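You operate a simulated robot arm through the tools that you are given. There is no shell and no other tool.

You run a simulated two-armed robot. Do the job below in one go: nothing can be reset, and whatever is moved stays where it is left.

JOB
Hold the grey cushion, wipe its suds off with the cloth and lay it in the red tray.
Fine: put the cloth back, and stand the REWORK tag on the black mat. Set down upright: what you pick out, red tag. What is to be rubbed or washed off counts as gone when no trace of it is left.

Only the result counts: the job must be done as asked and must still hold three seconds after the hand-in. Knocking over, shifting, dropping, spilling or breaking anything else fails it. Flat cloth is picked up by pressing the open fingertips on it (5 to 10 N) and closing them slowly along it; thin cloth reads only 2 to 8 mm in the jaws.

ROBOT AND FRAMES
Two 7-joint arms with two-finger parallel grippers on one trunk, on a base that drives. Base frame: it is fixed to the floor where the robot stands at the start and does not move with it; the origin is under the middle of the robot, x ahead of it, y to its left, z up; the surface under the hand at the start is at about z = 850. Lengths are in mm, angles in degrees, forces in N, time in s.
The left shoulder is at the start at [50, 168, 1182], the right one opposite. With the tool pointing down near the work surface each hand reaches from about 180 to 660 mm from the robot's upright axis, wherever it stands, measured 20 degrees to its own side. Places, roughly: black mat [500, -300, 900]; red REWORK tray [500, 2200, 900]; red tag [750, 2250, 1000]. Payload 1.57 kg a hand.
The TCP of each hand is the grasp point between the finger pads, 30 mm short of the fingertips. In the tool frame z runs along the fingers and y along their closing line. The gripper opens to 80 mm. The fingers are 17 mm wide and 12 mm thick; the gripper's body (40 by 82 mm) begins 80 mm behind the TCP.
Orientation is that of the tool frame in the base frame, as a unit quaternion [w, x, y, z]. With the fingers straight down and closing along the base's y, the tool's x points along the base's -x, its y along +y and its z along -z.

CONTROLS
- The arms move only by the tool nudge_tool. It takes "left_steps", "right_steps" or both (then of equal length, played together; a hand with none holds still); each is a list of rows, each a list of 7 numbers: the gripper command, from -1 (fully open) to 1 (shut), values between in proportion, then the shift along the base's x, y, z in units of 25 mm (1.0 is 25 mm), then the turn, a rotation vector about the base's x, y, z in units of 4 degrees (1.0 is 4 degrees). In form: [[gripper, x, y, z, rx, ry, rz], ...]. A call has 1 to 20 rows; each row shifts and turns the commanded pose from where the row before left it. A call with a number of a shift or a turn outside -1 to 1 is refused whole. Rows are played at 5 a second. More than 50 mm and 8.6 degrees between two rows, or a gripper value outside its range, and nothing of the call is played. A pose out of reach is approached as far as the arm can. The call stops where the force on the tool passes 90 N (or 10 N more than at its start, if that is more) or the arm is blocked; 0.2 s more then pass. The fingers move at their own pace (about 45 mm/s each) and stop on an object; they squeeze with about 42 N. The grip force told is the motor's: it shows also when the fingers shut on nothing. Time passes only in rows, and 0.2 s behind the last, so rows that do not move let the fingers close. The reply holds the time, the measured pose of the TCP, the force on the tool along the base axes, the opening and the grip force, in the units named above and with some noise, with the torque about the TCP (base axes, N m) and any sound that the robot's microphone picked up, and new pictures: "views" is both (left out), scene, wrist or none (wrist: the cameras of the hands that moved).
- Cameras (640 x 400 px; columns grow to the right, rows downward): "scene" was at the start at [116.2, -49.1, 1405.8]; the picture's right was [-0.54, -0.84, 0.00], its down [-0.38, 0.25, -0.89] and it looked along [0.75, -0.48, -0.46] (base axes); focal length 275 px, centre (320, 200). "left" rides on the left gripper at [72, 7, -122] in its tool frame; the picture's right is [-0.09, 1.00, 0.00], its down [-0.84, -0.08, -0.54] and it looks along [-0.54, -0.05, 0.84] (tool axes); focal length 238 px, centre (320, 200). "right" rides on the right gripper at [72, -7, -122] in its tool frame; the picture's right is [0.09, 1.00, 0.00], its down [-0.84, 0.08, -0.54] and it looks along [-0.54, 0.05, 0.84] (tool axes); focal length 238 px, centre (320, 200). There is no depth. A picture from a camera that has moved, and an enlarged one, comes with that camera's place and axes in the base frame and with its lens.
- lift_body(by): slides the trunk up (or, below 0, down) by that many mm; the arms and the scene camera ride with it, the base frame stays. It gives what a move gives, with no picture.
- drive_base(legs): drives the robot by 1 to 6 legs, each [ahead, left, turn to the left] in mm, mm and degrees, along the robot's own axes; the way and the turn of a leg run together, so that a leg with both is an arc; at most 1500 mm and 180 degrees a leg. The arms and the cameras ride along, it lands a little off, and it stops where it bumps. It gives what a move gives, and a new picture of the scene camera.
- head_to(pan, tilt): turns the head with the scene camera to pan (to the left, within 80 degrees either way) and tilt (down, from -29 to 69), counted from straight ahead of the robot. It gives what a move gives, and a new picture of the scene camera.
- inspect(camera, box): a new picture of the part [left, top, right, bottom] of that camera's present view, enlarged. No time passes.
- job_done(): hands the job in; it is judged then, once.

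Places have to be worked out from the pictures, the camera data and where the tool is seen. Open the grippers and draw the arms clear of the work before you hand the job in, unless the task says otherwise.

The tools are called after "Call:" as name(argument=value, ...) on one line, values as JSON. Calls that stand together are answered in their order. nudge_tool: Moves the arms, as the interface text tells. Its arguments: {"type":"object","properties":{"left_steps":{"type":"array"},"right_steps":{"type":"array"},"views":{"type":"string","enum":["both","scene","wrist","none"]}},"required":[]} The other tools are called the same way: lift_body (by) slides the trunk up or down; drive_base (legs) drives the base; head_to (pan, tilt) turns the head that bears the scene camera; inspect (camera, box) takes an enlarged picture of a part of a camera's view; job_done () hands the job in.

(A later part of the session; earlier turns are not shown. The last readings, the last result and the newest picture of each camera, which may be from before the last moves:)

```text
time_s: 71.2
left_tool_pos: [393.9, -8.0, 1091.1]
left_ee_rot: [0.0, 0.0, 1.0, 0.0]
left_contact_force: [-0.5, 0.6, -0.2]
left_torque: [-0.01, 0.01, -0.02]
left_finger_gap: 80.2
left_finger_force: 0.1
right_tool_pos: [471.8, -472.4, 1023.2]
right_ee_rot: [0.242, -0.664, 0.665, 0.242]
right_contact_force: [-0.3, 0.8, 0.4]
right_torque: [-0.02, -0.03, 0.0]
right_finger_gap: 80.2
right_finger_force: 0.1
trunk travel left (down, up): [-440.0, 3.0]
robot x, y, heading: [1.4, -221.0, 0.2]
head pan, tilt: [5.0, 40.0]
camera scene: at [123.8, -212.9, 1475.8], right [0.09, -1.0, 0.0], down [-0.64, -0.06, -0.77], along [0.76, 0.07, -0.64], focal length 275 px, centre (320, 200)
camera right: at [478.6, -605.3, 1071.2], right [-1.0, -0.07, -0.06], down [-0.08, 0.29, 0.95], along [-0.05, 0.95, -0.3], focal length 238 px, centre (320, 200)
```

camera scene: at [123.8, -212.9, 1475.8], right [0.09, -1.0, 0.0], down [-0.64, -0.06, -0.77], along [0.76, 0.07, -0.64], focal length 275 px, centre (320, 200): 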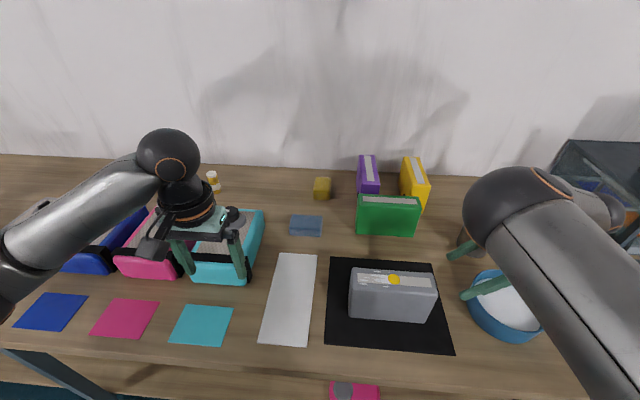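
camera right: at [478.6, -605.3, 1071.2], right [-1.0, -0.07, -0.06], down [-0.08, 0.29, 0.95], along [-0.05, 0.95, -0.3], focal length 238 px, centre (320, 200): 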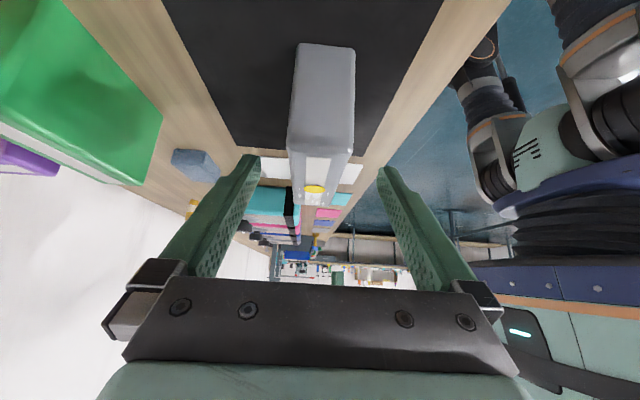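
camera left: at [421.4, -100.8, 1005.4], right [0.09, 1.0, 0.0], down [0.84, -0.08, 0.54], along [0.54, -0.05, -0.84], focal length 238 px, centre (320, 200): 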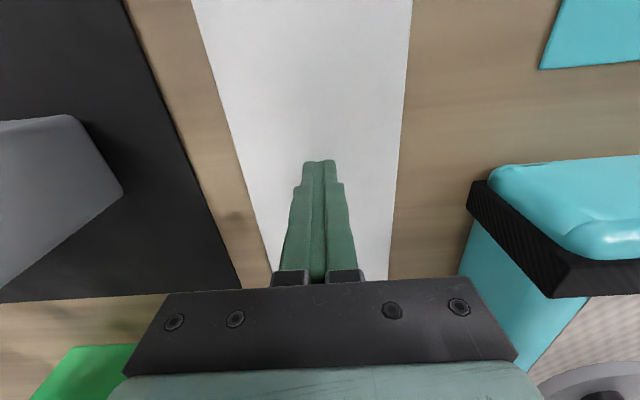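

Released cleanly. Now I turn the left hand -90° so its fingers close along x, in place.

Call:
nudge_tool(left_steps=[[-1, 0, 0, 0, 0, 0, -1], [-1, 0, 0, 0, 0, 0, -1], [-1, 0, 0, 0, 0, 0, -1], [-1, 0, 0, 0, 0, 0, -1], [-1, 0, 0, 0, 0, 0, -1], [-1, 0, 0, 0, 0, 0, -1], [-1, 0, 0, 0, 0, 0, -1], [-1, 0, 0, 0, 0, 0, -1], [-1, 0, 0, 0, 0, 0, -1], [-1, 0, 0, 0, 0, 0, -1], [-1, 0, 0, 0, 0, 0, -1], [-1, 0, 0, 0, 0, 0, -1], [-1, 0, 0, 0, 0, 0, -1], [-1, 0, 0, 0, 0, 0, -1], [-1, 0, 0, 0, 0, 0, -1], [-1, 0, 0, 0, 0, 0, -1], [-1, 0, 0, 0, 0, 0, -1], [-1, 0, 0, 0, 0, 0, -1], [-1, 0, 0, 0, 0, 0, -1], [-1, 0, 0, 0, 0, 0, -1]], views="none")

Call:
nudge_tool(left_steps=[[-1, 0, 0, 0, 0, 0, -1], [-1, 0, 0, 0, 0, 0, -1], [-1, 0, 0, 0, 0, 0, -0.5]], views="wrist")

Call:
drive_base(legs=[[100, 0, 0]])

```text
time_s: 75.4
left_tool_pos: [394.8, -7.7, 1090.3]
left_ee_rot: [0.0, 0.643, 0.766, 0.0]
left_contact_force: [0.1, 0.1, 0.6]
left_torque: [0.01, 0.01, 0.0]
left_finger_gap: 80.0
left_finger_force: 0.1
right_tool_pos: [472.2, -471.9, 1024.3]
right_ee_rot: [0.242, -0.664, 0.665, 0.242]
right_contact_force: [-0.2, -0.2, -0.5]
right_torque: [-0.01, -0.01, -0.01]
right_finger_gap: 80.1
right_finger_force: 0.1
trunk travel left (down, up): [-440.0, 3.0]
robot x, y, heading: [2.9, -223.6, 0.0]
head pan, tilt: [5.0, 40.0]
```

```text
time_s: 76.2
left_tool_pos: [394.9, -8.1, 1092.2]
left_ee_rot: [0.0, 0.708, 0.707, 0.0]
left_contact_force: [0.6, -0.4, -0.5]
left_torque: [0.02, 0.0, 0.02]
left_finger_gap: 79.8
left_finger_force: 0.2
right_tool_pos: [471.9, -472.9, 1024.0]
right_ee_rot: [-0.241, 0.665, -0.664, -0.242]
right_contact_force: [-0.6, -1.3, -0.8]
right_torque: [0.01, 0.02, -0.02]
right_finger_gap: 79.8
right_finger_force: 0.0
trunk travel left (down, up): [-440.0, 3.0]
robot x, y, heading: [1.9, -220.5, 0.0]
head pan, tilt: [5.0, 40.0]
camera left: at [400.9, 65.0, 1212.9], right [1.0, -0.09, 0.0], down [-0.08, -0.84, 0.54], along [-0.05, -0.54, -0.84], focal length 238 px, centre (320, 200)
```

left: 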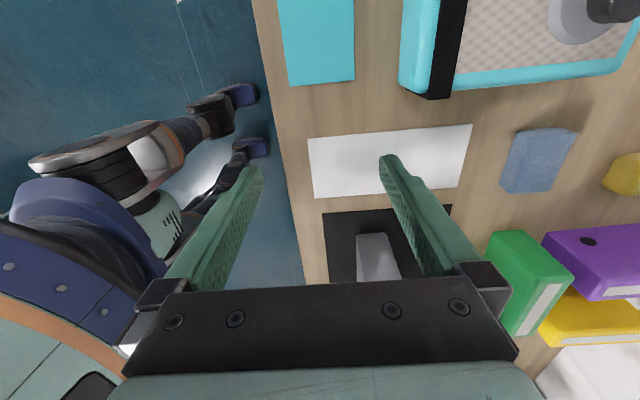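

```text
time_s: 77.3
left_tool_pos: [492.3, -7.0, 1091.3]
left_ee_rot: [0.0, 0.707, 0.707, -0.001]
left_contact_force: [0.1, 0.0, 0.0]
left_torque: [0.02, 0.02, 0.01]
left_finger_gap: 79.9
left_finger_force: 0.1
right_tool_pos: [571.1, -470.5, 1023.1]
right_ee_rot: [0.241, -0.664, 0.665, 0.242]
right_contact_force: [1.2, 0.9, -0.7]
right_torque: [-0.02, -0.01, 0.01]
right_finger_gap: 80.1
right_finger_force: 0.0
trunk travel left (down, up): [-440.0, 3.0]
robot x, y, heading: [96.1, -217.0, 0.2]
head pan, tilt: [5.0, 40.0]
camera scene: at [222.8, -212.6, 1475.7], right [0.09, -1.0, 0.0], down [-0.64, -0.06, -0.77], along [0.76, 0.07, -0.64], focal length 275 px, centre (320, 200)
```

scene: 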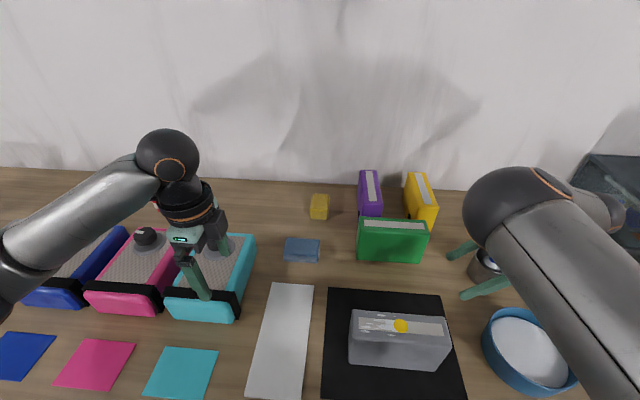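

No bump. I bring the left hand above the blue cloth at ≈ (718,-116).

Call:
nudge_tool(left_steps=[[-1, 0.9, -0.43, -0.3, 0, 0, 0], [-1, 0.9, -0.43, -0.3, 0, 0, 0], [-1, 0.9, -0.43, -0.3, 0, 0, 0], [-1, 0.9, -0.43, -0.3, 0, 0, 0], [-1, 0.9, -0.43, -0.3, 0, 0, 0], [-1, 0.9, -0.43, -0.3, 0, 0, 0], [-1, 0.9, -0.43, -0.3, 0, 0, 0], [-1, 0.9, -0.43, -0.3, 0, 0, 0], [-1, 0.9, -0.43, -0.3, 0, 0, 0], [-1, 0.9, -0.43, -0.3, 0, 0, 0]], views="both")

```text
time_s: 79.5
left_tool_pos: [713.2, -115.2, 1017.0]
left_ee_rot: [0.002, 0.708, 0.706, 0.002]
left_contact_force: [-0.2, 0.1, 0.5]
left_torque: [0.02, -0.01, -0.02]
left_finger_gap: 80.2
left_finger_force: 0.0
left hand out of reach, approached as far as the arm can: row 10
right_tool_pos: [570.6, -472.3, 1023.8]
right_ee_rot: [0.243, -0.664, 0.665, 0.241]
right_contact_force: [0.0, -0.6, -0.4]
right_torque: [0.01, 0.01, 0.02]
right_finger_gap: 79.9
right_finger_force: 0.0
trunk travel left (down, up): [-440.0, 3.0]
robot x, y, heading: [98.1, -222.5, -0.1]
head pan, tilt: [5.0, 40.0]
camera scene: at [221.4, -213.9, 1475.8], right [0.09, -1.0, 0.0], down [-0.64, -0.06, -0.77], along [0.76, 0.07, -0.64], focal length 275 px, centre (320, 200)
camera left: at [719.1, -42.4, 1138.2], right [1.0, -0.1, 0.0], down [-0.08, -0.84, 0.54], along [-0.05, -0.54, -0.84], focal length 238 px, centre (320, 200)
```

scene: 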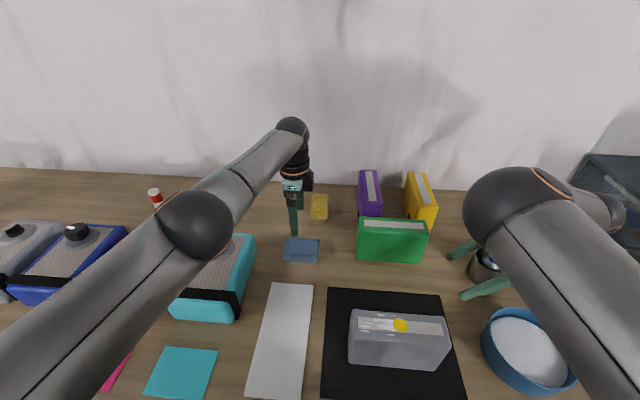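
left: 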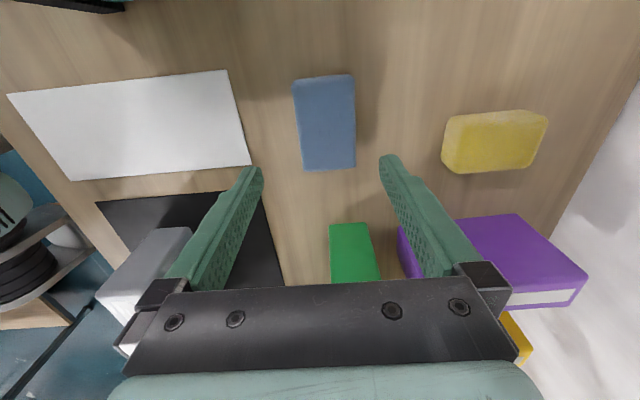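

At the edge of reach; cloth measured at x 689–748, y -66…-165. I pull the hand back 40 mm and drive 50 mm forward.

Call:
nudge_tool(left_steps=[[-1, -0.8, 0, 0, 0, 0, 0], [-1, -0.8, 0, 0, 0, 0, 0]], right_steps=[[-1, -0.8, 0, 0, 0, 0, 0], [-1, -0.8, 0, 0, 0, 0, 0]], views="none")

Call:
drive_base(legs=[[50, 0, 0]])

```text
time_s: 80.1
left_tool_pos: [672.3, -113.0, 1015.6]
left_ee_rot: [0.0, 0.706, 0.708, 0.0]
left_contact_force: [-1.4, 0.5, 0.4]
left_torque: [0.0, 0.01, -0.02]
left_finger_gap: 80.2
left_finger_force: 0.0
right_tool_pos: [529.5, -471.6, 1024.3]
right_ee_rot: [0.242, -0.664, 0.664, 0.241]
right_contact_force: [0.0, 0.1, 0.8]
right_torque: [-0.02, -0.02, -0.01]
right_finger_gap: 79.8
right_finger_force: 0.0
trunk travel left (down, up): [-440.0, 3.0]
robot x, y, heading: [98.6, -221.7, 0.2]
head pan, tilt: [5.0, 40.0]
```

```text
time_s: 80.9
left_tool_pos: [691.6, -111.8, 1016.7]
left_ee_rot: [-0.001, 0.706, 0.708, -0.001]
left_contact_force: [0.2, -0.2, 0.2]
left_torque: [0.01, 0.03, 0.01]
left_finger_gap: 80.0
left_finger_force: 0.2
right_tool_pos: [549.0, -471.4, 1023.6]
right_ee_rot: [0.241, -0.664, 0.665, 0.242]
right_contact_force: [-0.6, 0.1, 0.5]
right_torque: [0.04, 0.01, 0.05]
right_finger_gap: 80.0
right_finger_force: 0.0
trunk travel left (down, up): [-440.0, 3.0]
robot x, y, heading: [114.6, -221.4, -0.1]
head pan, tilt: [5.0, 40.0]
stopped in leg 1: the robot was blocked; the commanded pose is now the measured one
camera scene: at [240.9, -212.7, 1475.5], right [0.09, -1.0, 0.0], down [-0.64, -0.06, -0.76], along [0.76, 0.07, -0.64], focal length 275 px, centre (320, 200)
```

scene: 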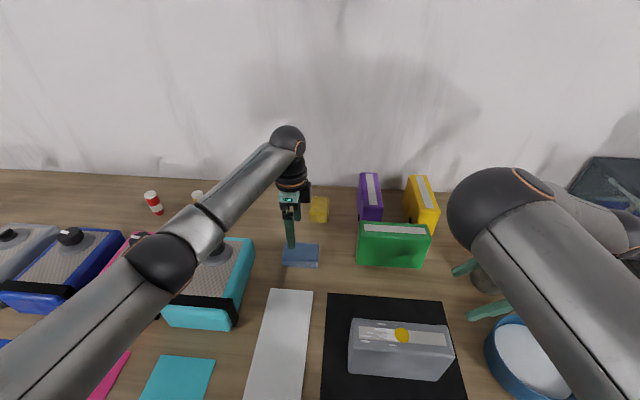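

The base touches the table edge now (x ≈ 115). To extend the low reach I raise both hands ~90 mm, then lower the trunk by 100 mm.

Call:
nudge_tool(left_steps=[[-1, 0, 0, 0.9, 0, 0, 0], [-1, 0, 0, 0.9, 0, 0, 0], [-1, 0, 0, 0.9, 0, 0, 0], [-1, 0, 0, 0.9, 0, 0, 0]], right_steps=[[-1, 0, -0.5, 0.9, 0, 0, 0], [-1, 0, -0.5, 0.9, 0, 0, 0], [-1, 0, -0.5, 0.9, 0, 0, 0], [-1, 0, -0.5, 0.9, 0, 0, 0]], views="none")

Call:
lift_body(by=-100)

```text
time_s: 81.9
left_tool_pos: [690.2, -113.7, 1105.4]
left_ee_rot: [0.0, 0.707, 0.707, 0.0]
left_contact_force: [0.3, 0.7, 0.2]
left_torque: [-0.04, 0.0, -0.02]
left_finger_gap: 79.9
left_finger_force: 0.1
right_tool_pos: [546.7, -522.0, 1114.2]
right_ee_rot: [0.243, -0.664, 0.665, 0.242]
right_contact_force: [-1.0, 0.2, -0.4]
right_torque: [-0.01, -0.05, 0.0]
right_finger_gap: 79.9
right_finger_force: 0.2
trunk travel left (down, up): [-440.0, 3.0]
robot x, y, heading: [114.7, -224.6, 0.2]
head pan, tilt: [5.0, 40.0]
```

```text
time_s: 83.2
left_tool_pos: [690.3, -113.4, 1006.0]
left_ee_rot: [0.0, 0.708, 0.707, 0.0]
left_contact_force: [-0.6, 0.7, -0.2]
left_torque: [0.01, -0.02, 0.01]
left_finger_gap: 79.6
left_finger_force: 0.1
right_tool_pos: [547.0, -522.5, 1013.0]
right_ee_rot: [0.242, -0.664, 0.665, 0.242]
right_contact_force: [-0.1, 0.5, 0.0]
right_torque: [-0.03, -0.04, -0.01]
right_finger_gap: 80.0
right_finger_force: 0.0
trunk travel left (down, up): [-340.0, 103.0]
robot x, y, heading: [114.9, -216.9, 0.1]
head pan, tilt: [5.0, 40.0]
```

Both hands are clear. Now the left hand moves to (719,-116) and down toward z ≈ 930, with a check picture.

Call:
nudge_tool(left_steps=[[-1, 0.4, -0.03, -0.6, 0, 0, 0], [-1, 0.4, -0.03, -0.6, 0, 0, 0], [-1, 0.35, -0.04, -0.6, 0, 0, 0], [-1, 0, 0, -0.6, 0, 0, 0], [-1, 0, 0, -0.6, 0, 0, 0]], views="both")

```text
time_s: 84.5
left_tool_pos: [718.4, -115.9, 930.0]
left_ee_rot: [0.0, 0.707, 0.707, 0.002]
left_contact_force: [0.4, -0.3, 0.1]
left_torque: [0.0, -0.01, 0.01]
left_finger_gap: 79.9
left_finger_force: 0.2
right_tool_pos: [546.7, -521.3, 1013.9]
right_ee_rot: [0.242, -0.664, 0.665, 0.241]
right_contact_force: [1.1, -0.1, 0.5]
right_torque: [0.0, 0.01, -0.03]
right_finger_gap: 79.7
right_finger_force: 0.0
trunk travel left (down, up): [-340.0, 103.0]
robot x, y, heading: [114.2, -220.0, 0.2]
head pan, tilt: [5.0, 40.0]
camera scene: at [238.5, -212.7, 1375.8], right [0.09, -1.0, 0.0], down [-0.64, -0.06, -0.77], along [0.76, 0.07, -0.64], focal length 275 px, centre (320, 200)
camera left: at [724.6, -43.6, 1051.4], right [1.0, -0.09, 0.0], down [-0.08, -0.84, 0.54], along [-0.05, -0.54, -0.84], focal length 238 px, centre (320, 200)
```

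scene: 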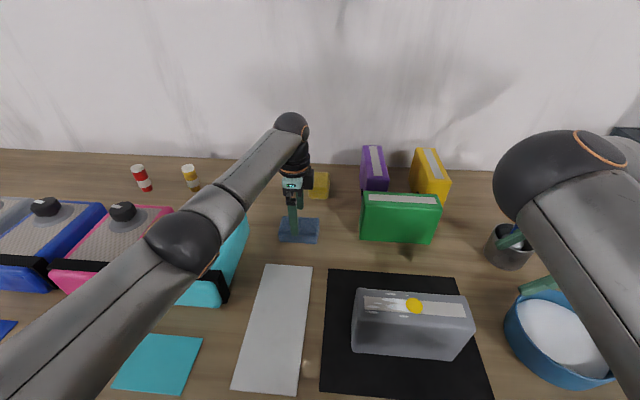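
left: 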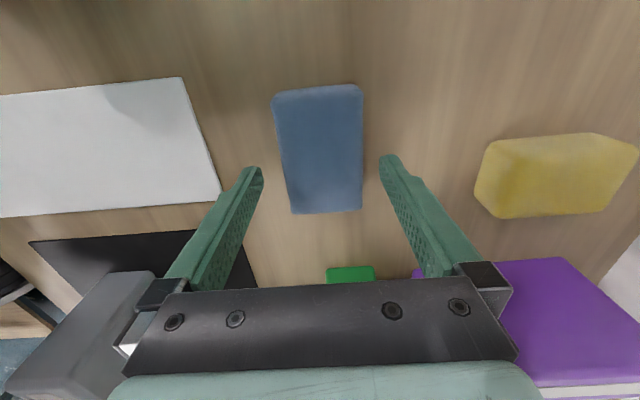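

Well centred over the cloth. I lower to z ≈ 888 and close.

Call:
nudge_tool(left_steps=[[-1, 0, 0, -0.6, 0, 0, 0], [-1, 0, 0, -0.6, 0, 0, 0], [-1, 0, 0, -0.45, 0, 0, 0], [-1, 0, 0, 0, 0, 0, 0]], views="wrist")

```text
time_s: 85.5
left_tool_pos: [718.4, -115.2, 889.7]
left_ee_rot: [0.0, 0.707, 0.708, -0.001]
left_contact_force: [-0.3, -0.6, -0.5]
left_torque: [-0.02, -0.01, -0.01]
left_finger_gap: 80.3
left_finger_force: 0.0
right_tool_pos: [547.7, -521.3, 1011.7]
right_ee_rot: [0.242, -0.664, 0.665, 0.241]
right_contact_force: [-0.3, 0.6, -1.1]
right_torque: [0.03, -0.03, -0.03]
right_finger_gap: 80.1
right_finger_force: 0.0
trunk travel left (down, up): [-340.0, 103.0]
robot x, y, heading: [113.5, -221.9, -0.1]
head pan, tilt: [5.0, 40.0]
camera left: at [724.3, -43.3, 1010.5], right [1.0, -0.09, 0.0], down [-0.08, -0.84, 0.54], along [-0.05, -0.54, -0.84], focal length 238 px, centre (320, 200)
```

left: 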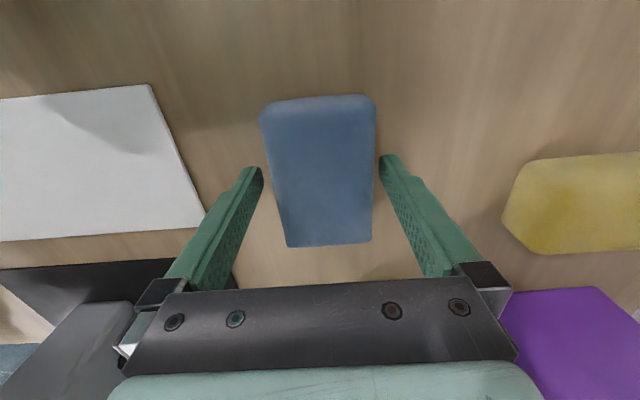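

Fingers straddle the cloth. Closing.

Call:
nudge_tool(left_steps=[[-0.5, 0, 0, 0, 0, 0, 0], [0, 0, 0, 0, 0, 0, 0], [0.5, 0, 0, 0, 0, 0, 0], [1, 0, 0, 0, 0, 0, 0], [1, 0, 0, 0, 0, 0, 0], [1, 0, 0, 0, 0, 0, 0]], views="wrist")

```text
time_s: 86.8
left_tool_pos: [717.8, -116.6, 890.0]
left_ee_rot: [0.0, 0.707, 0.707, 0.0]
left_contact_force: [0.0, 0.0, 0.2]
left_torque: [-0.03, 0.0, 0.01]
left_finger_gap: 63.7
left_finger_force: 42.1
right_tool_pos: [547.3, -520.6, 1013.1]
right_ee_rot: [-0.242, 0.665, -0.665, -0.241]
right_contact_force: [0.3, 0.2, 0.4]
right_torque: [0.01, 0.0, -0.02]
right_finger_gap: 79.9
right_finger_force: 0.1
trunk travel left (down, up): [-340.0, 103.0]
robot x, y, heading: [113.9, -222.1, -0.1]
head pan, tilt: [5.0, 40.0]
camera left: at [724.3, -43.3, 1010.7], right [1.0, -0.09, 0.0], down [-0.08, -0.84, 0.54], along [-0.05, -0.54, -0.84], focal length 238 px, centre (320, 200)
```

left: 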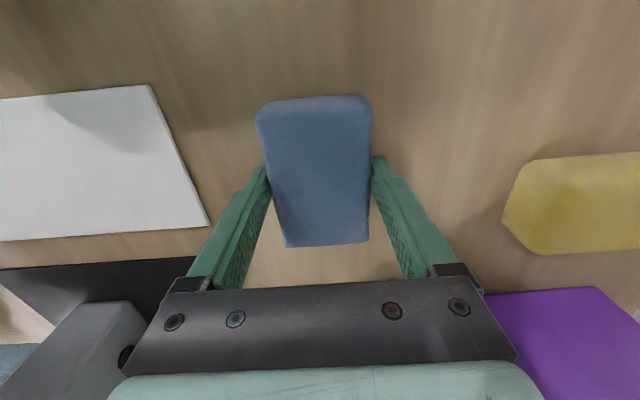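

Gripped (63.7 mm, 42 N). I note its original place: TCP (718,-116,890). I lift it and look.

Call:
nudge_tool(left_steps=[[1, 0, 0, 0.4, 0, 0, 0], [1, 0, 0, 0.8, 0, 0, 0], [1, 0, 0, 0.8, 0, 0, 0], [1, 0, 0, 0.8, 0, 0, 0], [1, -0.6, 0, 0.8, 0, 0, 0], [1, -0.6, 0, 0.4, 0, 0, 0]], views="both")

```text
time_s: 88.2
left_tool_pos: [688.6, -114.9, 989.8]
left_ee_rot: [0.0, 0.706, 0.708, 0.0]
left_contact_force: [-0.9, 0.6, -1.7]
left_torque: [0.0, 0.0, 0.02]
left_finger_gap: 64.0
left_finger_force: 42.3
right_tool_pos: [548.3, -521.9, 1012.9]
right_ee_rot: [-0.241, 0.665, -0.664, -0.242]
right_contact_force: [0.4, 0.4, -0.6]
right_torque: [0.0, 0.03, 0.03]
right_finger_gap: 79.8
right_finger_force: 0.1
trunk travel left (down, up): [-340.0, 103.0]
robot x, y, heading: [116.9, -218.5, -0.0]
head pan, tilt: [5.0, 40.0]
camera scene: at [238.4, -212.4, 1375.8], right [0.09, -1.0, 0.0], down [-0.64, -0.06, -0.77], along [0.76, 0.07, -0.64], focal length 275 px, centre (320, 200)
camera left: at [694.5, -42.6, 1110.9], right [1.0, -0.09, 0.0], down [-0.08, -0.84, 0.54], along [-0.05, -0.54, -0.84], focal length 238 px, centre (320, 200)
```

scene: 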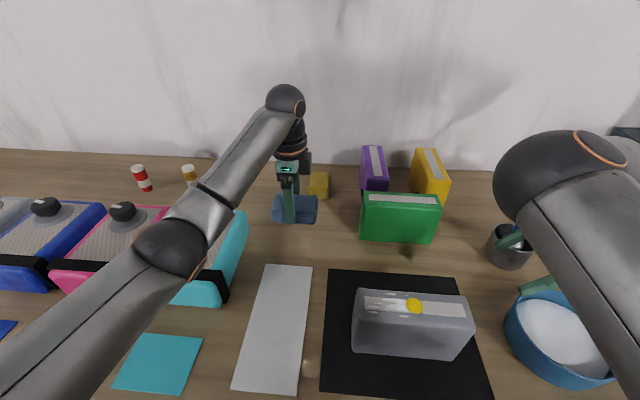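
left: 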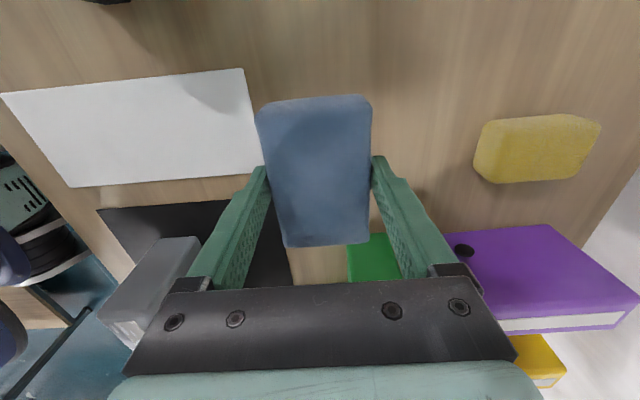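

The cloth is lifted. I drive back to x ≈ 0 and raise the trunk again to the known-good stance.

Call:
drive_base(legs=[[-112, 0, 0]])

Call:
lift_body(by=100)

Call:
head_to(pan=-10, tilt=45)

```text
time_s: 89.5
left_tool_pos: [576.1, -115.8, 989.6]
left_ee_rot: [0.001, 0.707, 0.707, 0.001]
left_contact_force: [-0.6, -0.1, 0.2]
left_torque: [-0.02, 0.01, -0.03]
left_finger_gap: 63.8
left_finger_force: 41.9
right_tool_pos: [433.1, -521.9, 1013.1]
right_ee_rot: [0.242, -0.664, 0.664, 0.242]
right_contact_force: [-0.6, 0.1, 1.0]
right_torque: [-0.04, 0.01, -0.04]
right_finger_gap: 80.1
right_finger_force: 0.0
trunk travel left (down, up): [-340.0, 103.0]
robot x, y, heading: [-0.3, -221.3, -0.1]
head pan, tilt: [5.0, 40.0]
camera scene: at [125.4, -212.7, 1375.9], right [0.09, -1.0, 0.0], down [-0.64, -0.06, -0.77], along [0.76, 0.07, -0.64], focal length 275 px, centre (320, 200)
```

scene: 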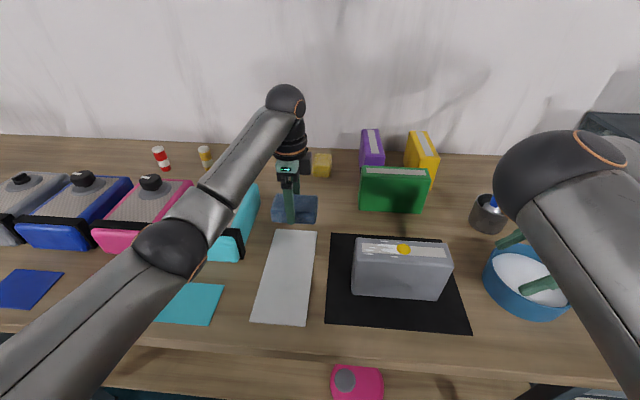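

```text
time_s: 90.8
left_tool_pos: [577.1, -116.9, 1088.8]
left_ee_rot: [0.0, 0.707, 0.707, 0.0]
left_contact_force: [-0.1, -0.4, -0.7]
left_torque: [-0.05, 0.03, -0.01]
left_finger_gap: 63.7
left_finger_force: 42.2
right_tool_pos: [435.1, -522.2, 1111.7]
right_ee_rot: [0.242, -0.664, 0.665, 0.242]
right_contact_force: [-0.1, 0.2, -0.9]
right_torque: [0.02, 0.03, -0.01]
right_finger_gap: 80.0
right_finger_force: 0.1
trunk travel left (down, up): [-440.0, 3.0]
robot x, y, heading: [4.9, -216.8, 0.1]
head pan, tilt: [5.0, 40.0]
```

```text
time_s: 91.6
left_tool_pos: [577.0, -115.9, 1089.3]
left_ee_rot: [0.0, 0.707, 0.707, 0.0]
left_contact_force: [-0.5, -0.1, -0.7]
left_torque: [0.01, -0.02, -0.01]
left_finger_gap: 64.1
left_finger_force: 42.1
right_tool_pos: [435.0, -522.5, 1114.0]
right_ee_rot: [0.242, -0.664, 0.665, 0.241]
right_contact_force: [-0.2, -0.7, 0.2]
right_torque: [0.01, 0.02, 0.03]
right_finger_gap: 80.0
right_finger_force: 0.1
trunk travel left (down, up): [-440.0, 3.0]
robot x, y, heading: [6.9, -218.5, 0.0]
head pan, tilt: [-10.0, 45.0]
camera scene: at [121.7, -234.2, 1468.6], right [-0.17, -0.98, 0.0], down [-0.7, 0.12, -0.71], along [0.7, -0.12, -0.71], focal length 275 px, centre (320, 200)
```

scene: 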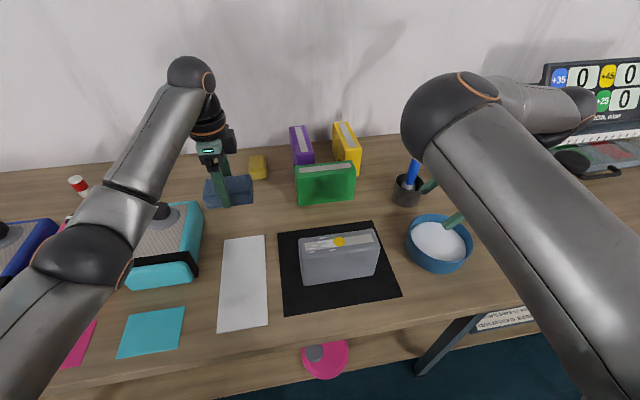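

Stance restored. The right hand goes back to the hold pose (472,-397,934) along the same approach.

Call:
nudge_tool(right_steps=[[-1, 0.37, 0.52, -0.94, 0, 0, 0], [-1, 0.37, 0.52, -0.94, 0, 0, 0], [-1, 0.37, 0.52, -0.94, 0, 0, 0], [-1, 0.37, 0.52, -0.94, 0, 0, 0], [-1, 0, 0.2, -0.88, 0, 0, 0], [-1, 0, 0.2, -0.88, 0, 0, 0], [-1, 0, 0.5, -0.34, 0, 0, 0], [-1, 0, 0.5, -0.34, 0, 0, 0]], views="wrist")

```text
time_s: 93.4
left_tool_pos: [576.1, -116.7, 1090.0]
left_ee_rot: [0.0, 0.707, 0.707, 0.0]
left_contact_force: [0.0, 0.4, -1.1]
left_torque: [-0.01, 0.02, -0.01]
left_finger_gap: 63.9
left_finger_force: 42.4
right_tool_pos: [472.1, -435.9, 957.7]
right_ee_rot: [0.242, -0.664, 0.665, 0.241]
right_contact_force: [-0.6, -0.3, 0.2]
right_torque: [-0.01, -0.01, 0.01]
right_finger_gap: 80.1
right_finger_force: 0.0
trunk travel left (down, up): [-440.0, 3.0]
robot x, y, heading: [5.3, -221.8, 0.1]
head pan, tilt: [-10.0, 45.0]
camera right: at [478.0, -568.1, 1004.3], right [-1.0, -0.07, -0.06], down [-0.08, 0.29, 0.95], along [-0.05, 0.95, -0.3], focal length 238 px, centre (320, 200)
```

right: 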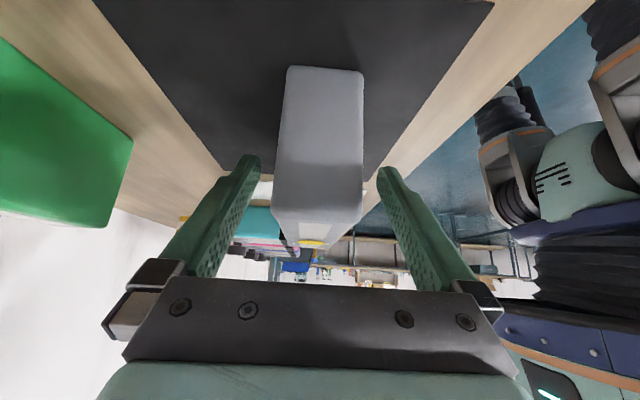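

Centred again. I advance the last 40 mm and close on the cushion.

Call:
nudge_tool(right_steps=[[-1, 0, 0.5, -0.32, 0, 0, 0], [-1, 0, 0.5, -0.32, 0, 0, 0], [-1, 0, 0.5, -0.32, 0, 0, 0], [-1, 0, 0, 0, 0, 0, 0], [-0.2, 0, 0, 0, 0, 0, 0], [0.1, 0, 0, 0, 0, 0, 0], [0.4, 0, 0, 0, 0, 0, 0], [1, 0, 0, 0, 0, 0, 0], [1, 0, 0, 0, 0, 0, 0], [1, 0, 0, 0, 0, 0, 0]], views="both")

```text
time_s: 95.6
left_tool_pos: [577.8, -115.2, 1088.6]
left_ee_rot: [0.0, 0.707, 0.707, 0.0]
left_contact_force: [-0.5, 0.2, -1.3]
left_torque: [0.03, -0.01, 0.01]
left_finger_gap: 63.9
left_finger_force: 42.3
right_tool_pos: [472.2, -397.5, 933.7]
right_ee_rot: [0.242, -0.664, 0.665, 0.242]
right_contact_force: [2.4, 0.6, 1.1]
right_torque: [-0.01, -0.16, -0.06]
right_finger_gap: 59.7
right_finger_force: 42.3
trunk travel left (down, up): [-440.0, 3.0]
robot x, y, heading: [-0.9, -221.6, -0.1]
head pan, tilt: [-10.0, 45.0]
camera scene: at [121.9, -234.1, 1468.6], right [-0.17, -0.98, 0.0], down [-0.7, 0.12, -0.71], along [0.7, -0.12, -0.71], focal length 275 px, centre (320, 200)
camera right: at [478.1, -530.6, 981.5], right [-1.0, -0.07, -0.06], down [-0.08, 0.29, 0.95], along [-0.05, 0.95, -0.3], focal length 238 px, centre (320, 200)
```

scene: 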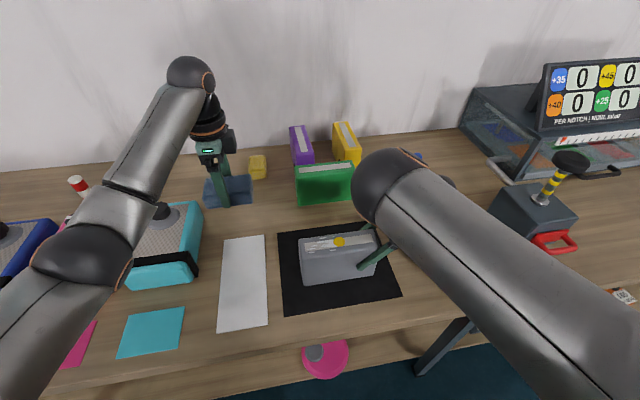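
right: 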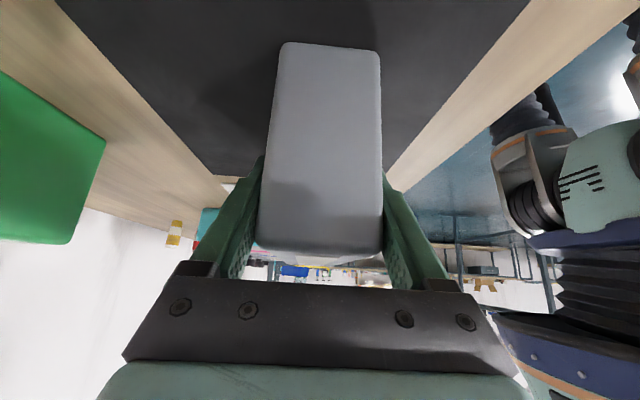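

Cushion held. I bring the cloth above the sudsy part, to about (474,-290,1060).

Call:
nudge_tool(left_steps=[[1, -0.5, -0.7, -0.1, 0, 0, 0], [1, -0.5, -0.7, -0.1, 0, 0, 0], [1, -0.5, -0.7, -0.1, 0, 0, 0], [1, -0.5, -0.7, -0.1, 0, 0, 0], [1, -0.5, -0.7, -0.1, 0, 0, 0], [1, -0.5, -0.7, -0.1, 0, 0, 0], [1, -0.5, -0.7, -0.1, 0, 0, 0], [1, -0.5, -0.7, -0.1, 0, 0, 0]], views="both")

```text
time_s: 97.4
left_tool_pos: [475.3, -256.1, 1069.1]
left_ee_rot: [-0.001, 0.707, 0.708, 0.0]
left_contact_force: [-0.5, 0.2, -1.2]
left_torque: [-0.01, 0.04, -0.01]
left_finger_gap: 64.0
left_finger_force: 42.2
right_tool_pos: [470.9, -397.3, 934.6]
right_ee_rot: [0.242, -0.664, 0.665, 0.242]
right_contact_force: [2.5, -0.7, 3.1]
right_torque: [0.17, -0.11, 0.0]
right_finger_gap: 59.8
right_finger_force: 42.5
trunk travel left (down, up): [-440.0, 3.0]
robot x, y, heading: [0.4, -221.2, 0.0]
head pan, tilt: [-10.0, 45.0]
camera scene: at [121.7, -234.2, 1468.6], right [-0.17, -0.98, 0.0], down [-0.7, 0.12, -0.71], along [0.7, -0.12, -0.71], focal length 275 px, centre (320, 200)
camera left: at [481.9, -183.6, 1190.5], right [1.0, -0.09, 0.0], down [-0.08, -0.84, 0.54], along [-0.05, -0.54, -0.84], focal length 238 px, centre (320, 200)
```

scene: 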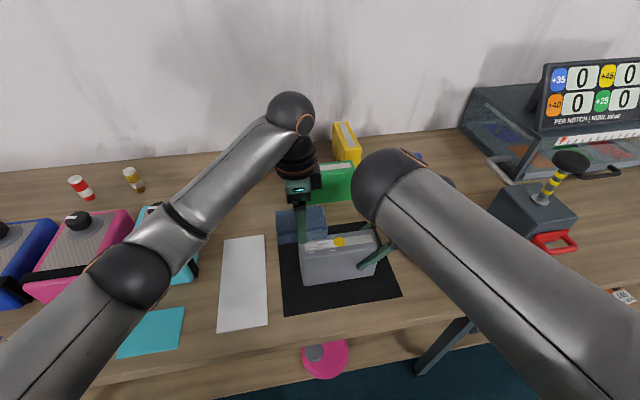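
left: 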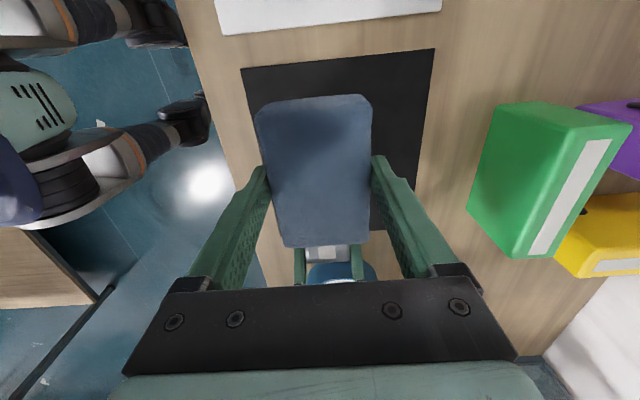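

Reachable. I continue to y ≈ -292 and lower to just above the expected contact (TCP z ≈ 1018).

Call:
nudge_tool(left_steps=[[1, 0, -0.7, -0.3, 0, 0, 0], [1, 0, -0.7, -0.3, 0, 0, 0], [1, 0, 0, -0.6, 0, 0, 0], [1, 0, 0, -0.6, 0, 0, 0], [1, 0, 0, -0.3, 0, 0, 0]], views="both")

```text
time_s: 98.6
left_tool_pos: [476.5, -290.6, 1017.4]
left_ee_rot: [0.0, 0.707, 0.707, 0.0]
left_contact_force: [-0.1, -0.4, -0.5]
left_torque: [0.0, -0.01, 0.01]
left_finger_gap: 63.9
left_finger_force: 42.0
right_tool_pos: [471.4, -396.1, 933.3]
right_ee_rot: [0.242, -0.664, 0.664, 0.241]
right_contact_force: [1.0, 0.3, 3.3]
right_torque: [0.0, 0.01, 0.01]
right_finger_gap: 59.8
right_finger_force: 42.4
trunk travel left (down, up): [-440.0, 3.0]
robot x, y, heading: [0.9, -218.5, 0.2]
head pan, tilt: [-10.0, 45.0]
camera scene: at [121.5, -234.1, 1468.6], right [-0.17, -0.98, 0.0], down [-0.7, 0.12, -0.71], along [0.7, -0.12, -0.71], focal length 275 px, centre (320, 200)
camera left: at [482.1, -218.2, 1138.6], right [1.0, -0.09, 0.0], down [-0.08, -0.84, 0.54], along [-0.05, -0.54, -0.84], focal length 238 px, centre (320, 200)
```

scene: 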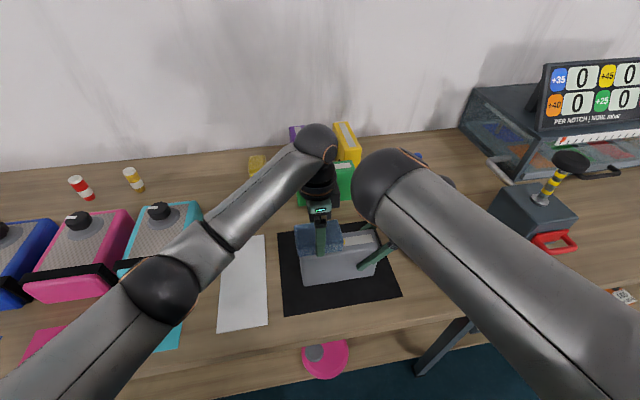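
left: 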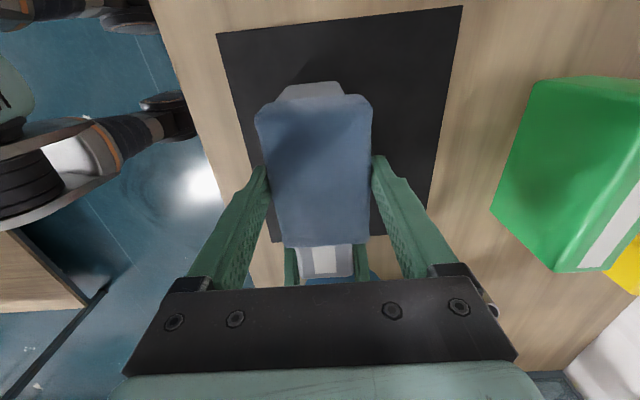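

Aligned over the cushion. I lower in small steps until contact shows.

Call:
nudge_tool(left_steps=[[1, -0.12, 0, -0.1, 0, 0, 0], [1, 0, 0, -0.1, 0, 0, 0], [1, 0, 0, 0, 0, 0, 0]], views="none")

Call:
nudge_tool(left_steps=[[1, 0, 0, -0.1, 0, 0, 0], [1, 0, 0, 0, 0, 0, 0]], views="none")

```text
time_s: 99.4
left_tool_pos: [472.9, -290.6, 1013.5]
left_ee_rot: [0.0, 0.707, 0.707, 0.0]
left_contact_force: [-0.9, 0.5, 2.5]
left_torque: [0.08, 0.02, 0.0]
left_finger_gap: 64.0
left_finger_force: 42.1
right_tool_pos: [471.9, -397.2, 933.8]
right_ee_rot: [-0.242, 0.664, -0.664, -0.242]
right_contact_force: [0.3, -0.3, 3.1]
right_torque: [0.18, 0.17, 0.0]
right_finger_gap: 59.5
right_finger_force: 42.4
trunk travel left (down, up): [-440.0, 3.0]
robot x, y, heading: [1.7, -217.2, 0.0]
head pan, tilt: [-10.0, 45.0]
```

```text
time_s: 100.0
left_tool_pos: [471.7, -291.3, 1011.9]
left_ee_rot: [0.003, 0.707, 0.707, 0.0]
left_contact_force: [-2.0, 4.6, 23.9]
left_torque: [0.11, 0.07, -0.07]
left_finger_gap: 63.8
left_finger_force: 41.8
right_tool_pos: [471.0, -396.5, 934.5]
right_ee_rot: [0.241, -0.664, 0.665, 0.241]
right_contact_force: [5.7, -1.0, -5.4]
right_torque: [0.47, 0.16, -0.6]
right_finger_gap: 59.8
right_finger_force: 41.9
trunk travel left (down, up): [-440.0, 3.0]
robot x, y, heading: [2.6, -221.1, 0.1]
head pan, tilt: [-10.0, 45.0]
```

Contact at 24 N. I ease to ~15 N and rub back and forth along y with small x offsets.

Call:
nudge_tool(left_steps=[[1, 0, 0, 0.04, 0, 0, 0], [1, 0, -0.4, 0, 0, 0, 0], [1, 0, -0.4, 0, 0, 0, 0], [1, 0, -0.4, 0, 0, 0, 0], [1, 0.2, 0.4, 0, 0, 0, 0], [1, 0, 0.4, 0, 0, 0, 0], [1, 0, 0.4, 0, 0, 0, 0], [1, 0, 0.4, 0, 0, 0, 0], [1, -0.2, -0.4, 0, 0, 0, 0], [1, -0.2, -0.4, 0, 0, 0, 0], [1, 0, -0.4, 0, 0, 0, 0], [1, 0, -0.4, 0, 0, 0, 0], [1, 0.2, 0.4, 0, 0, 0, 0], [1, 0, 0.4, 0, 0, 0, 0], [1, 0, 0.4, 0, 0, 0, 0]], views="none")

Call:
nudge_tool(left_steps=[[1, 0, 0, 0.4, 0, 0, 0], [1, 0, 0, 1, 0, 0, 0], [1, 0, 0.5, 1, 0, 0, 0], [1, 0, 1, 0.5, 0, 0, 0], [1, 0, 1, 0.5, 0, 0, 0]], views="both")

Call:
inspect(camera="scene", box=[280, 220, 400, 295])

```text
time_s: 103.2
left_tool_pos: [473.1, -293.3, 1011.8]
left_ee_rot: [0.004, 0.708, 0.707, 0.0]
left_contact_force: [1.1, -10.9, 22.1]
left_torque: [0.05, 0.12, 0.04]
left_finger_gap: 63.7
left_finger_force: 42.2
right_tool_pos: [470.9, -396.7, 935.6]
right_ee_rot: [-0.243, 0.665, -0.663, -0.243]
right_contact_force: [0.0, 5.2, -4.2]
right_torque: [-1.28, -0.25, -0.12]
right_finger_gap: 59.5
right_finger_force: 42.0
trunk travel left (down, up): [-440.0, 3.0]
robot x, y, heading: [5.9, -218.9, -0.0]
head pan, tilt: [-10.0, 45.0]
```

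```text
time_s: 104.4
left_tool_pos: [473.0, -227.6, 1095.4]
left_ee_rot: [0.0, 0.707, 0.707, 0.0]
left_contact_force: [0.3, -0.2, -0.9]
left_torque: [0.02, -0.02, -0.02]
left_finger_gap: 63.7
left_finger_force: 42.2
right_tool_pos: [471.9, -396.9, 934.5]
right_ee_rot: [0.242, -0.664, 0.665, 0.242]
right_contact_force: [-1.8, -0.8, 4.6]
right_torque: [0.85, 0.18, 0.34]
right_finger_gap: 59.4
right_finger_force: 41.7
trunk travel left (down, up): [-440.0, 3.0]
robot x, y, heading: [3.4, -222.5, 0.0]
head pan, tilt: [-10.0, 45.0]
camera scene: at [120.8, -233.9, 1468.7], right [-0.17, -0.98, 0.0], down [-0.7, 0.12, -0.71], along [0.7, -0.12, -0.71], focal length 275 px, centre (320, 200)
camera left: at [479.1, -154.8, 1216.8], right [1.0, -0.09, 0.0], down [-0.08, -0.84, 0.54], along [-0.05, -0.54, -0.84], focal length 238 px, centre (320, 200)
```

scene: 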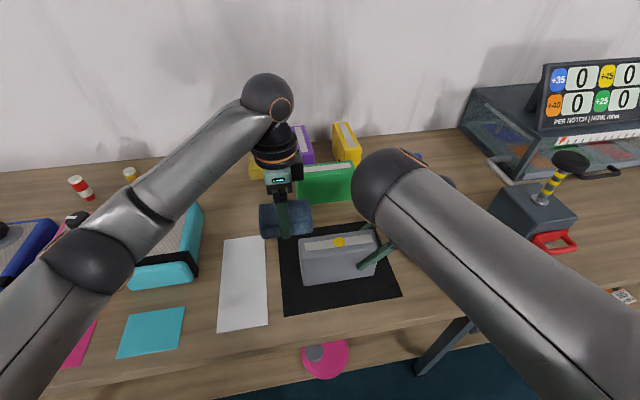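
left: 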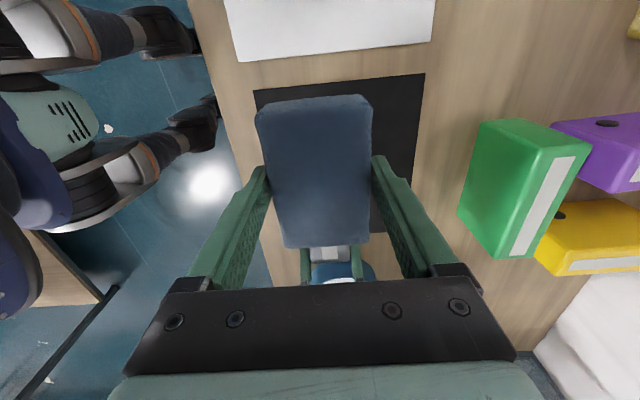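

```text
5.33 times, centred on (340, 258) of scene
camera zoom: at [120.8, -233.9, 1468.7], right [-0.17, -0.98, 0.0], down [-0.7, 0.12, -0.71], along [0.7, -0.12, -0.71], focal length 1468 px, centre (213, -107)
```

zoom: 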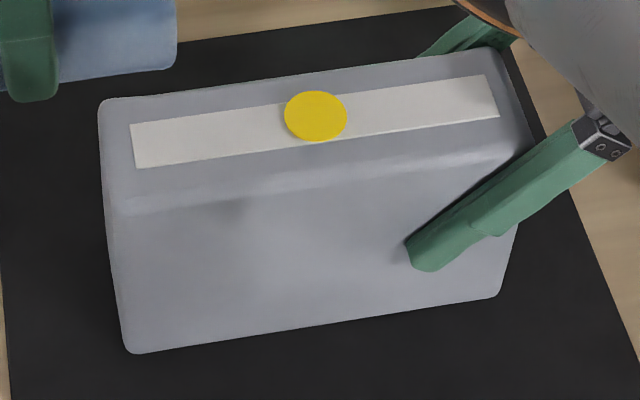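

The suds on top are gone without trace. I'll now release the cushion on the mat and back the right hand off; on the way to returning the cloth I'll check the far face.

Call:
nudge_tool(right_steps=[[0.3, 0, 0, 0, 0, 0, 0], [-0.3, 0, 0, 0, 0, 0, 0], [-1, 0, 0, 0, 0, 0, 0], [-1, 0, 0, 0, 0, 0, 0], [-1, 0, -0.5, 0.6, 0, 0, 0], [-1, 0, -0.5, 0.6, 0, 0, 0], [-1, 0, -0.5, 0.6, 0, 0, 0], [-1, 0, -0.5, 0.6, 0, 0, 0], [-1, 0, -0.5, 0.6, 0, 0, 0], [-1, 0, -0.5, 0.6, 0, 0, 0], [-1, 0, -0.5, 0.9, 0, 0, 0], [-1, 0, -0.5, 0.9, 0, 0, 0], [-1, 0, -0.5, 0.9, 0, 0, 0], [-1, 0, -0.5, 0.9, 0, 0, 0]], left_steps=[[1, 0, 0, 0, 0, 0, 0], [1, 0, 0, 0, 0, 0, 0], [1, 0, 0, 0, 0, 0, 0], [1, 0, 0, 0, 0, 0, 0], [1, 0.5, 0.5, 0, 0, 0, 0], [1, 0.5, 0.5, 0, 0, 0, 0], [1, 0.5, 0.5, 0, 0, 0, 0], [1, 0.5, 0.5, 0, 0, 0, 0], [1, 0.5, 0.5, 0, 0, 0, 0], [1, 0.5, 0.5, 0, 0, 0, 0], [1, 0.5, 0.5, 0, 0, 0, 0], [1, 0.5, 0.5, 0, 0, 0, 0], [1, 0, 0, 0, 0, 0, 0], [1, 0, 0, 0, 0, 0, 0]], views="both")

```text
time_s: 107.4
left_tool_pos: [573.0, -127.7, 1094.8]
left_ee_rot: [0.0, 0.707, 0.707, 0.0]
left_contact_force: [-0.1, -1.3, -0.5]
left_torque: [0.0, 0.03, -0.05]
left_finger_gap: 63.6
left_finger_force: 41.7
right_tool_pos: [470.1, -522.0, 1114.5]
right_ee_rot: [0.242, -0.664, 0.665, 0.242]
right_contact_force: [-0.8, 0.3, 0.3]
right_torque: [0.0, 0.04, -0.01]
right_finger_gap: 79.8
right_finger_force: 0.0
trunk travel left (down, up): [-440.0, 3.0]
robot x, y, heading: [1.9, -220.9, 0.2]
head pan, tilt: [-10.0, 45.0]
camera scene: at [121.6, -234.4, 1468.5], right [-0.17, -0.98, 0.0], down [-0.7, 0.12, -0.71], along [0.7, -0.12, -0.71], focal length 275 px, centre (320, 200)
camera right: at [477.2, -655.4, 1161.6], right [-1.0, -0.07, -0.06], down [-0.08, 0.29, 0.95], along [-0.05, 0.95, -0.3], focal length 238 px, centre (320, 200)
camera left: at [579.8, -55.7, 1216.6], right [1.0, -0.09, 0.0], down [-0.08, -0.84, 0.54], along [-0.05, -0.54, -0.84], focal length 238 px, centre (320, 200)
```

scene: 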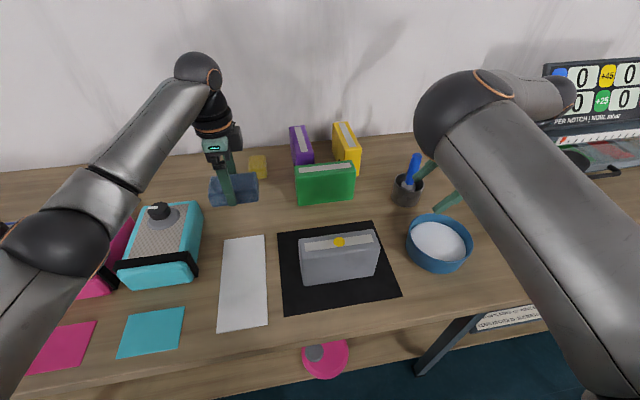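
right: 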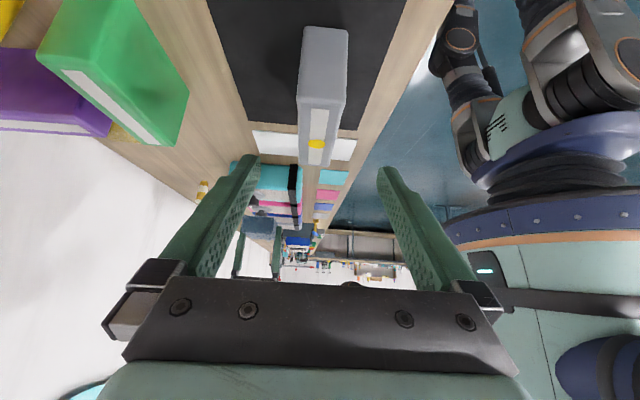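
left: 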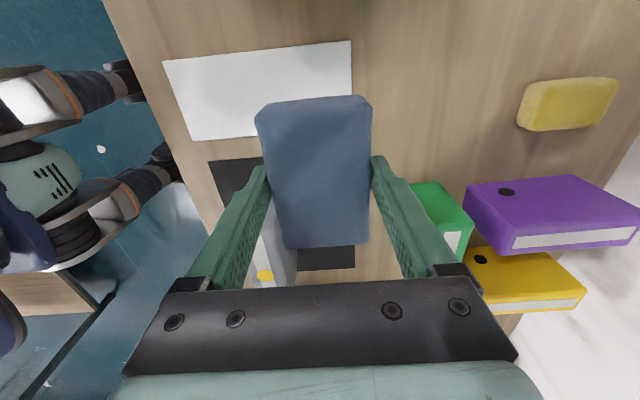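

Released. I lower the trunk 100 mm and drive forward 105 mm.

Call:
lift_body(by=-100)

Call:
drive_base(legs=[[106, 0, 0]])

```text
time_s: 108.7
left_tool_pos: [573.2, -129.1, 995.3]
left_ee_rot: [0.0, 0.707, 0.707, 0.0]
left_contact_force: [0.0, 0.4, -0.5]
left_torque: [0.02, 0.02, 0.0]
left_finger_gap: 63.7
left_finger_force: 42.0
right_tool_pos: [471.1, -522.1, 1013.5]
right_ee_rot: [-0.242, 0.665, -0.664, -0.241]
right_contact_force: [1.5, 0.7, 0.6]
right_torque: [0.02, 0.01, 0.01]
right_finger_gap: 79.9
right_finger_force: 0.2
trunk travel left (down, up): [-340.0, 103.0]
robot x, y, heading: [4.1, -216.0, -0.2]
head pan, tilt: [-10.0, 45.0]
```

```text
time_s: 109.9
left_tool_pos: [680.0, -128.7, 994.5]
left_ee_rot: [-0.001, 0.707, 0.708, -0.001]
left_contact_force: [0.9, -0.1, -1.5]
left_torque: [-0.02, 0.02, 0.03]
left_finger_gap: 63.7
left_finger_force: 41.7
right_tool_pos: [576.1, -522.1, 1013.6]
right_ee_rot: [0.241, -0.664, 0.665, 0.242]
right_contact_force: [0.7, -0.1, 0.3]
right_torque: [0.0, -0.03, -0.01]
right_finger_gap: 80.1
right_finger_force: 0.1
trunk travel left (down, up): [-340.0, 103.0]
robot x, y, heading: [108.7, -217.2, -0.1]
head pan, tilt: [-10.0, 45.0]
camera scene: at [228.3, -234.3, 1368.4], right [-0.17, -0.98, 0.0], down [-0.7, 0.12, -0.71], along [0.7, -0.12, -0.71], focal length 275 px, centre (320, 200)
```

scene: 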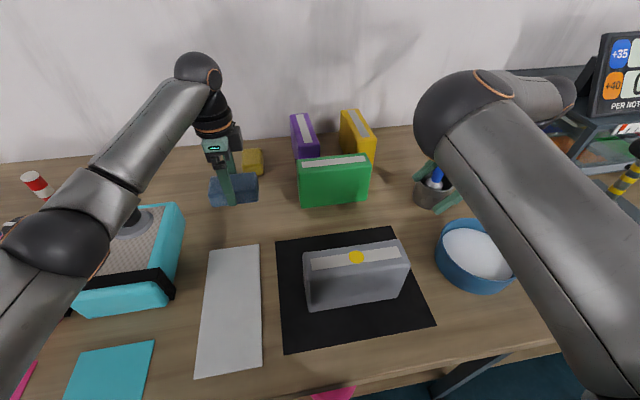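

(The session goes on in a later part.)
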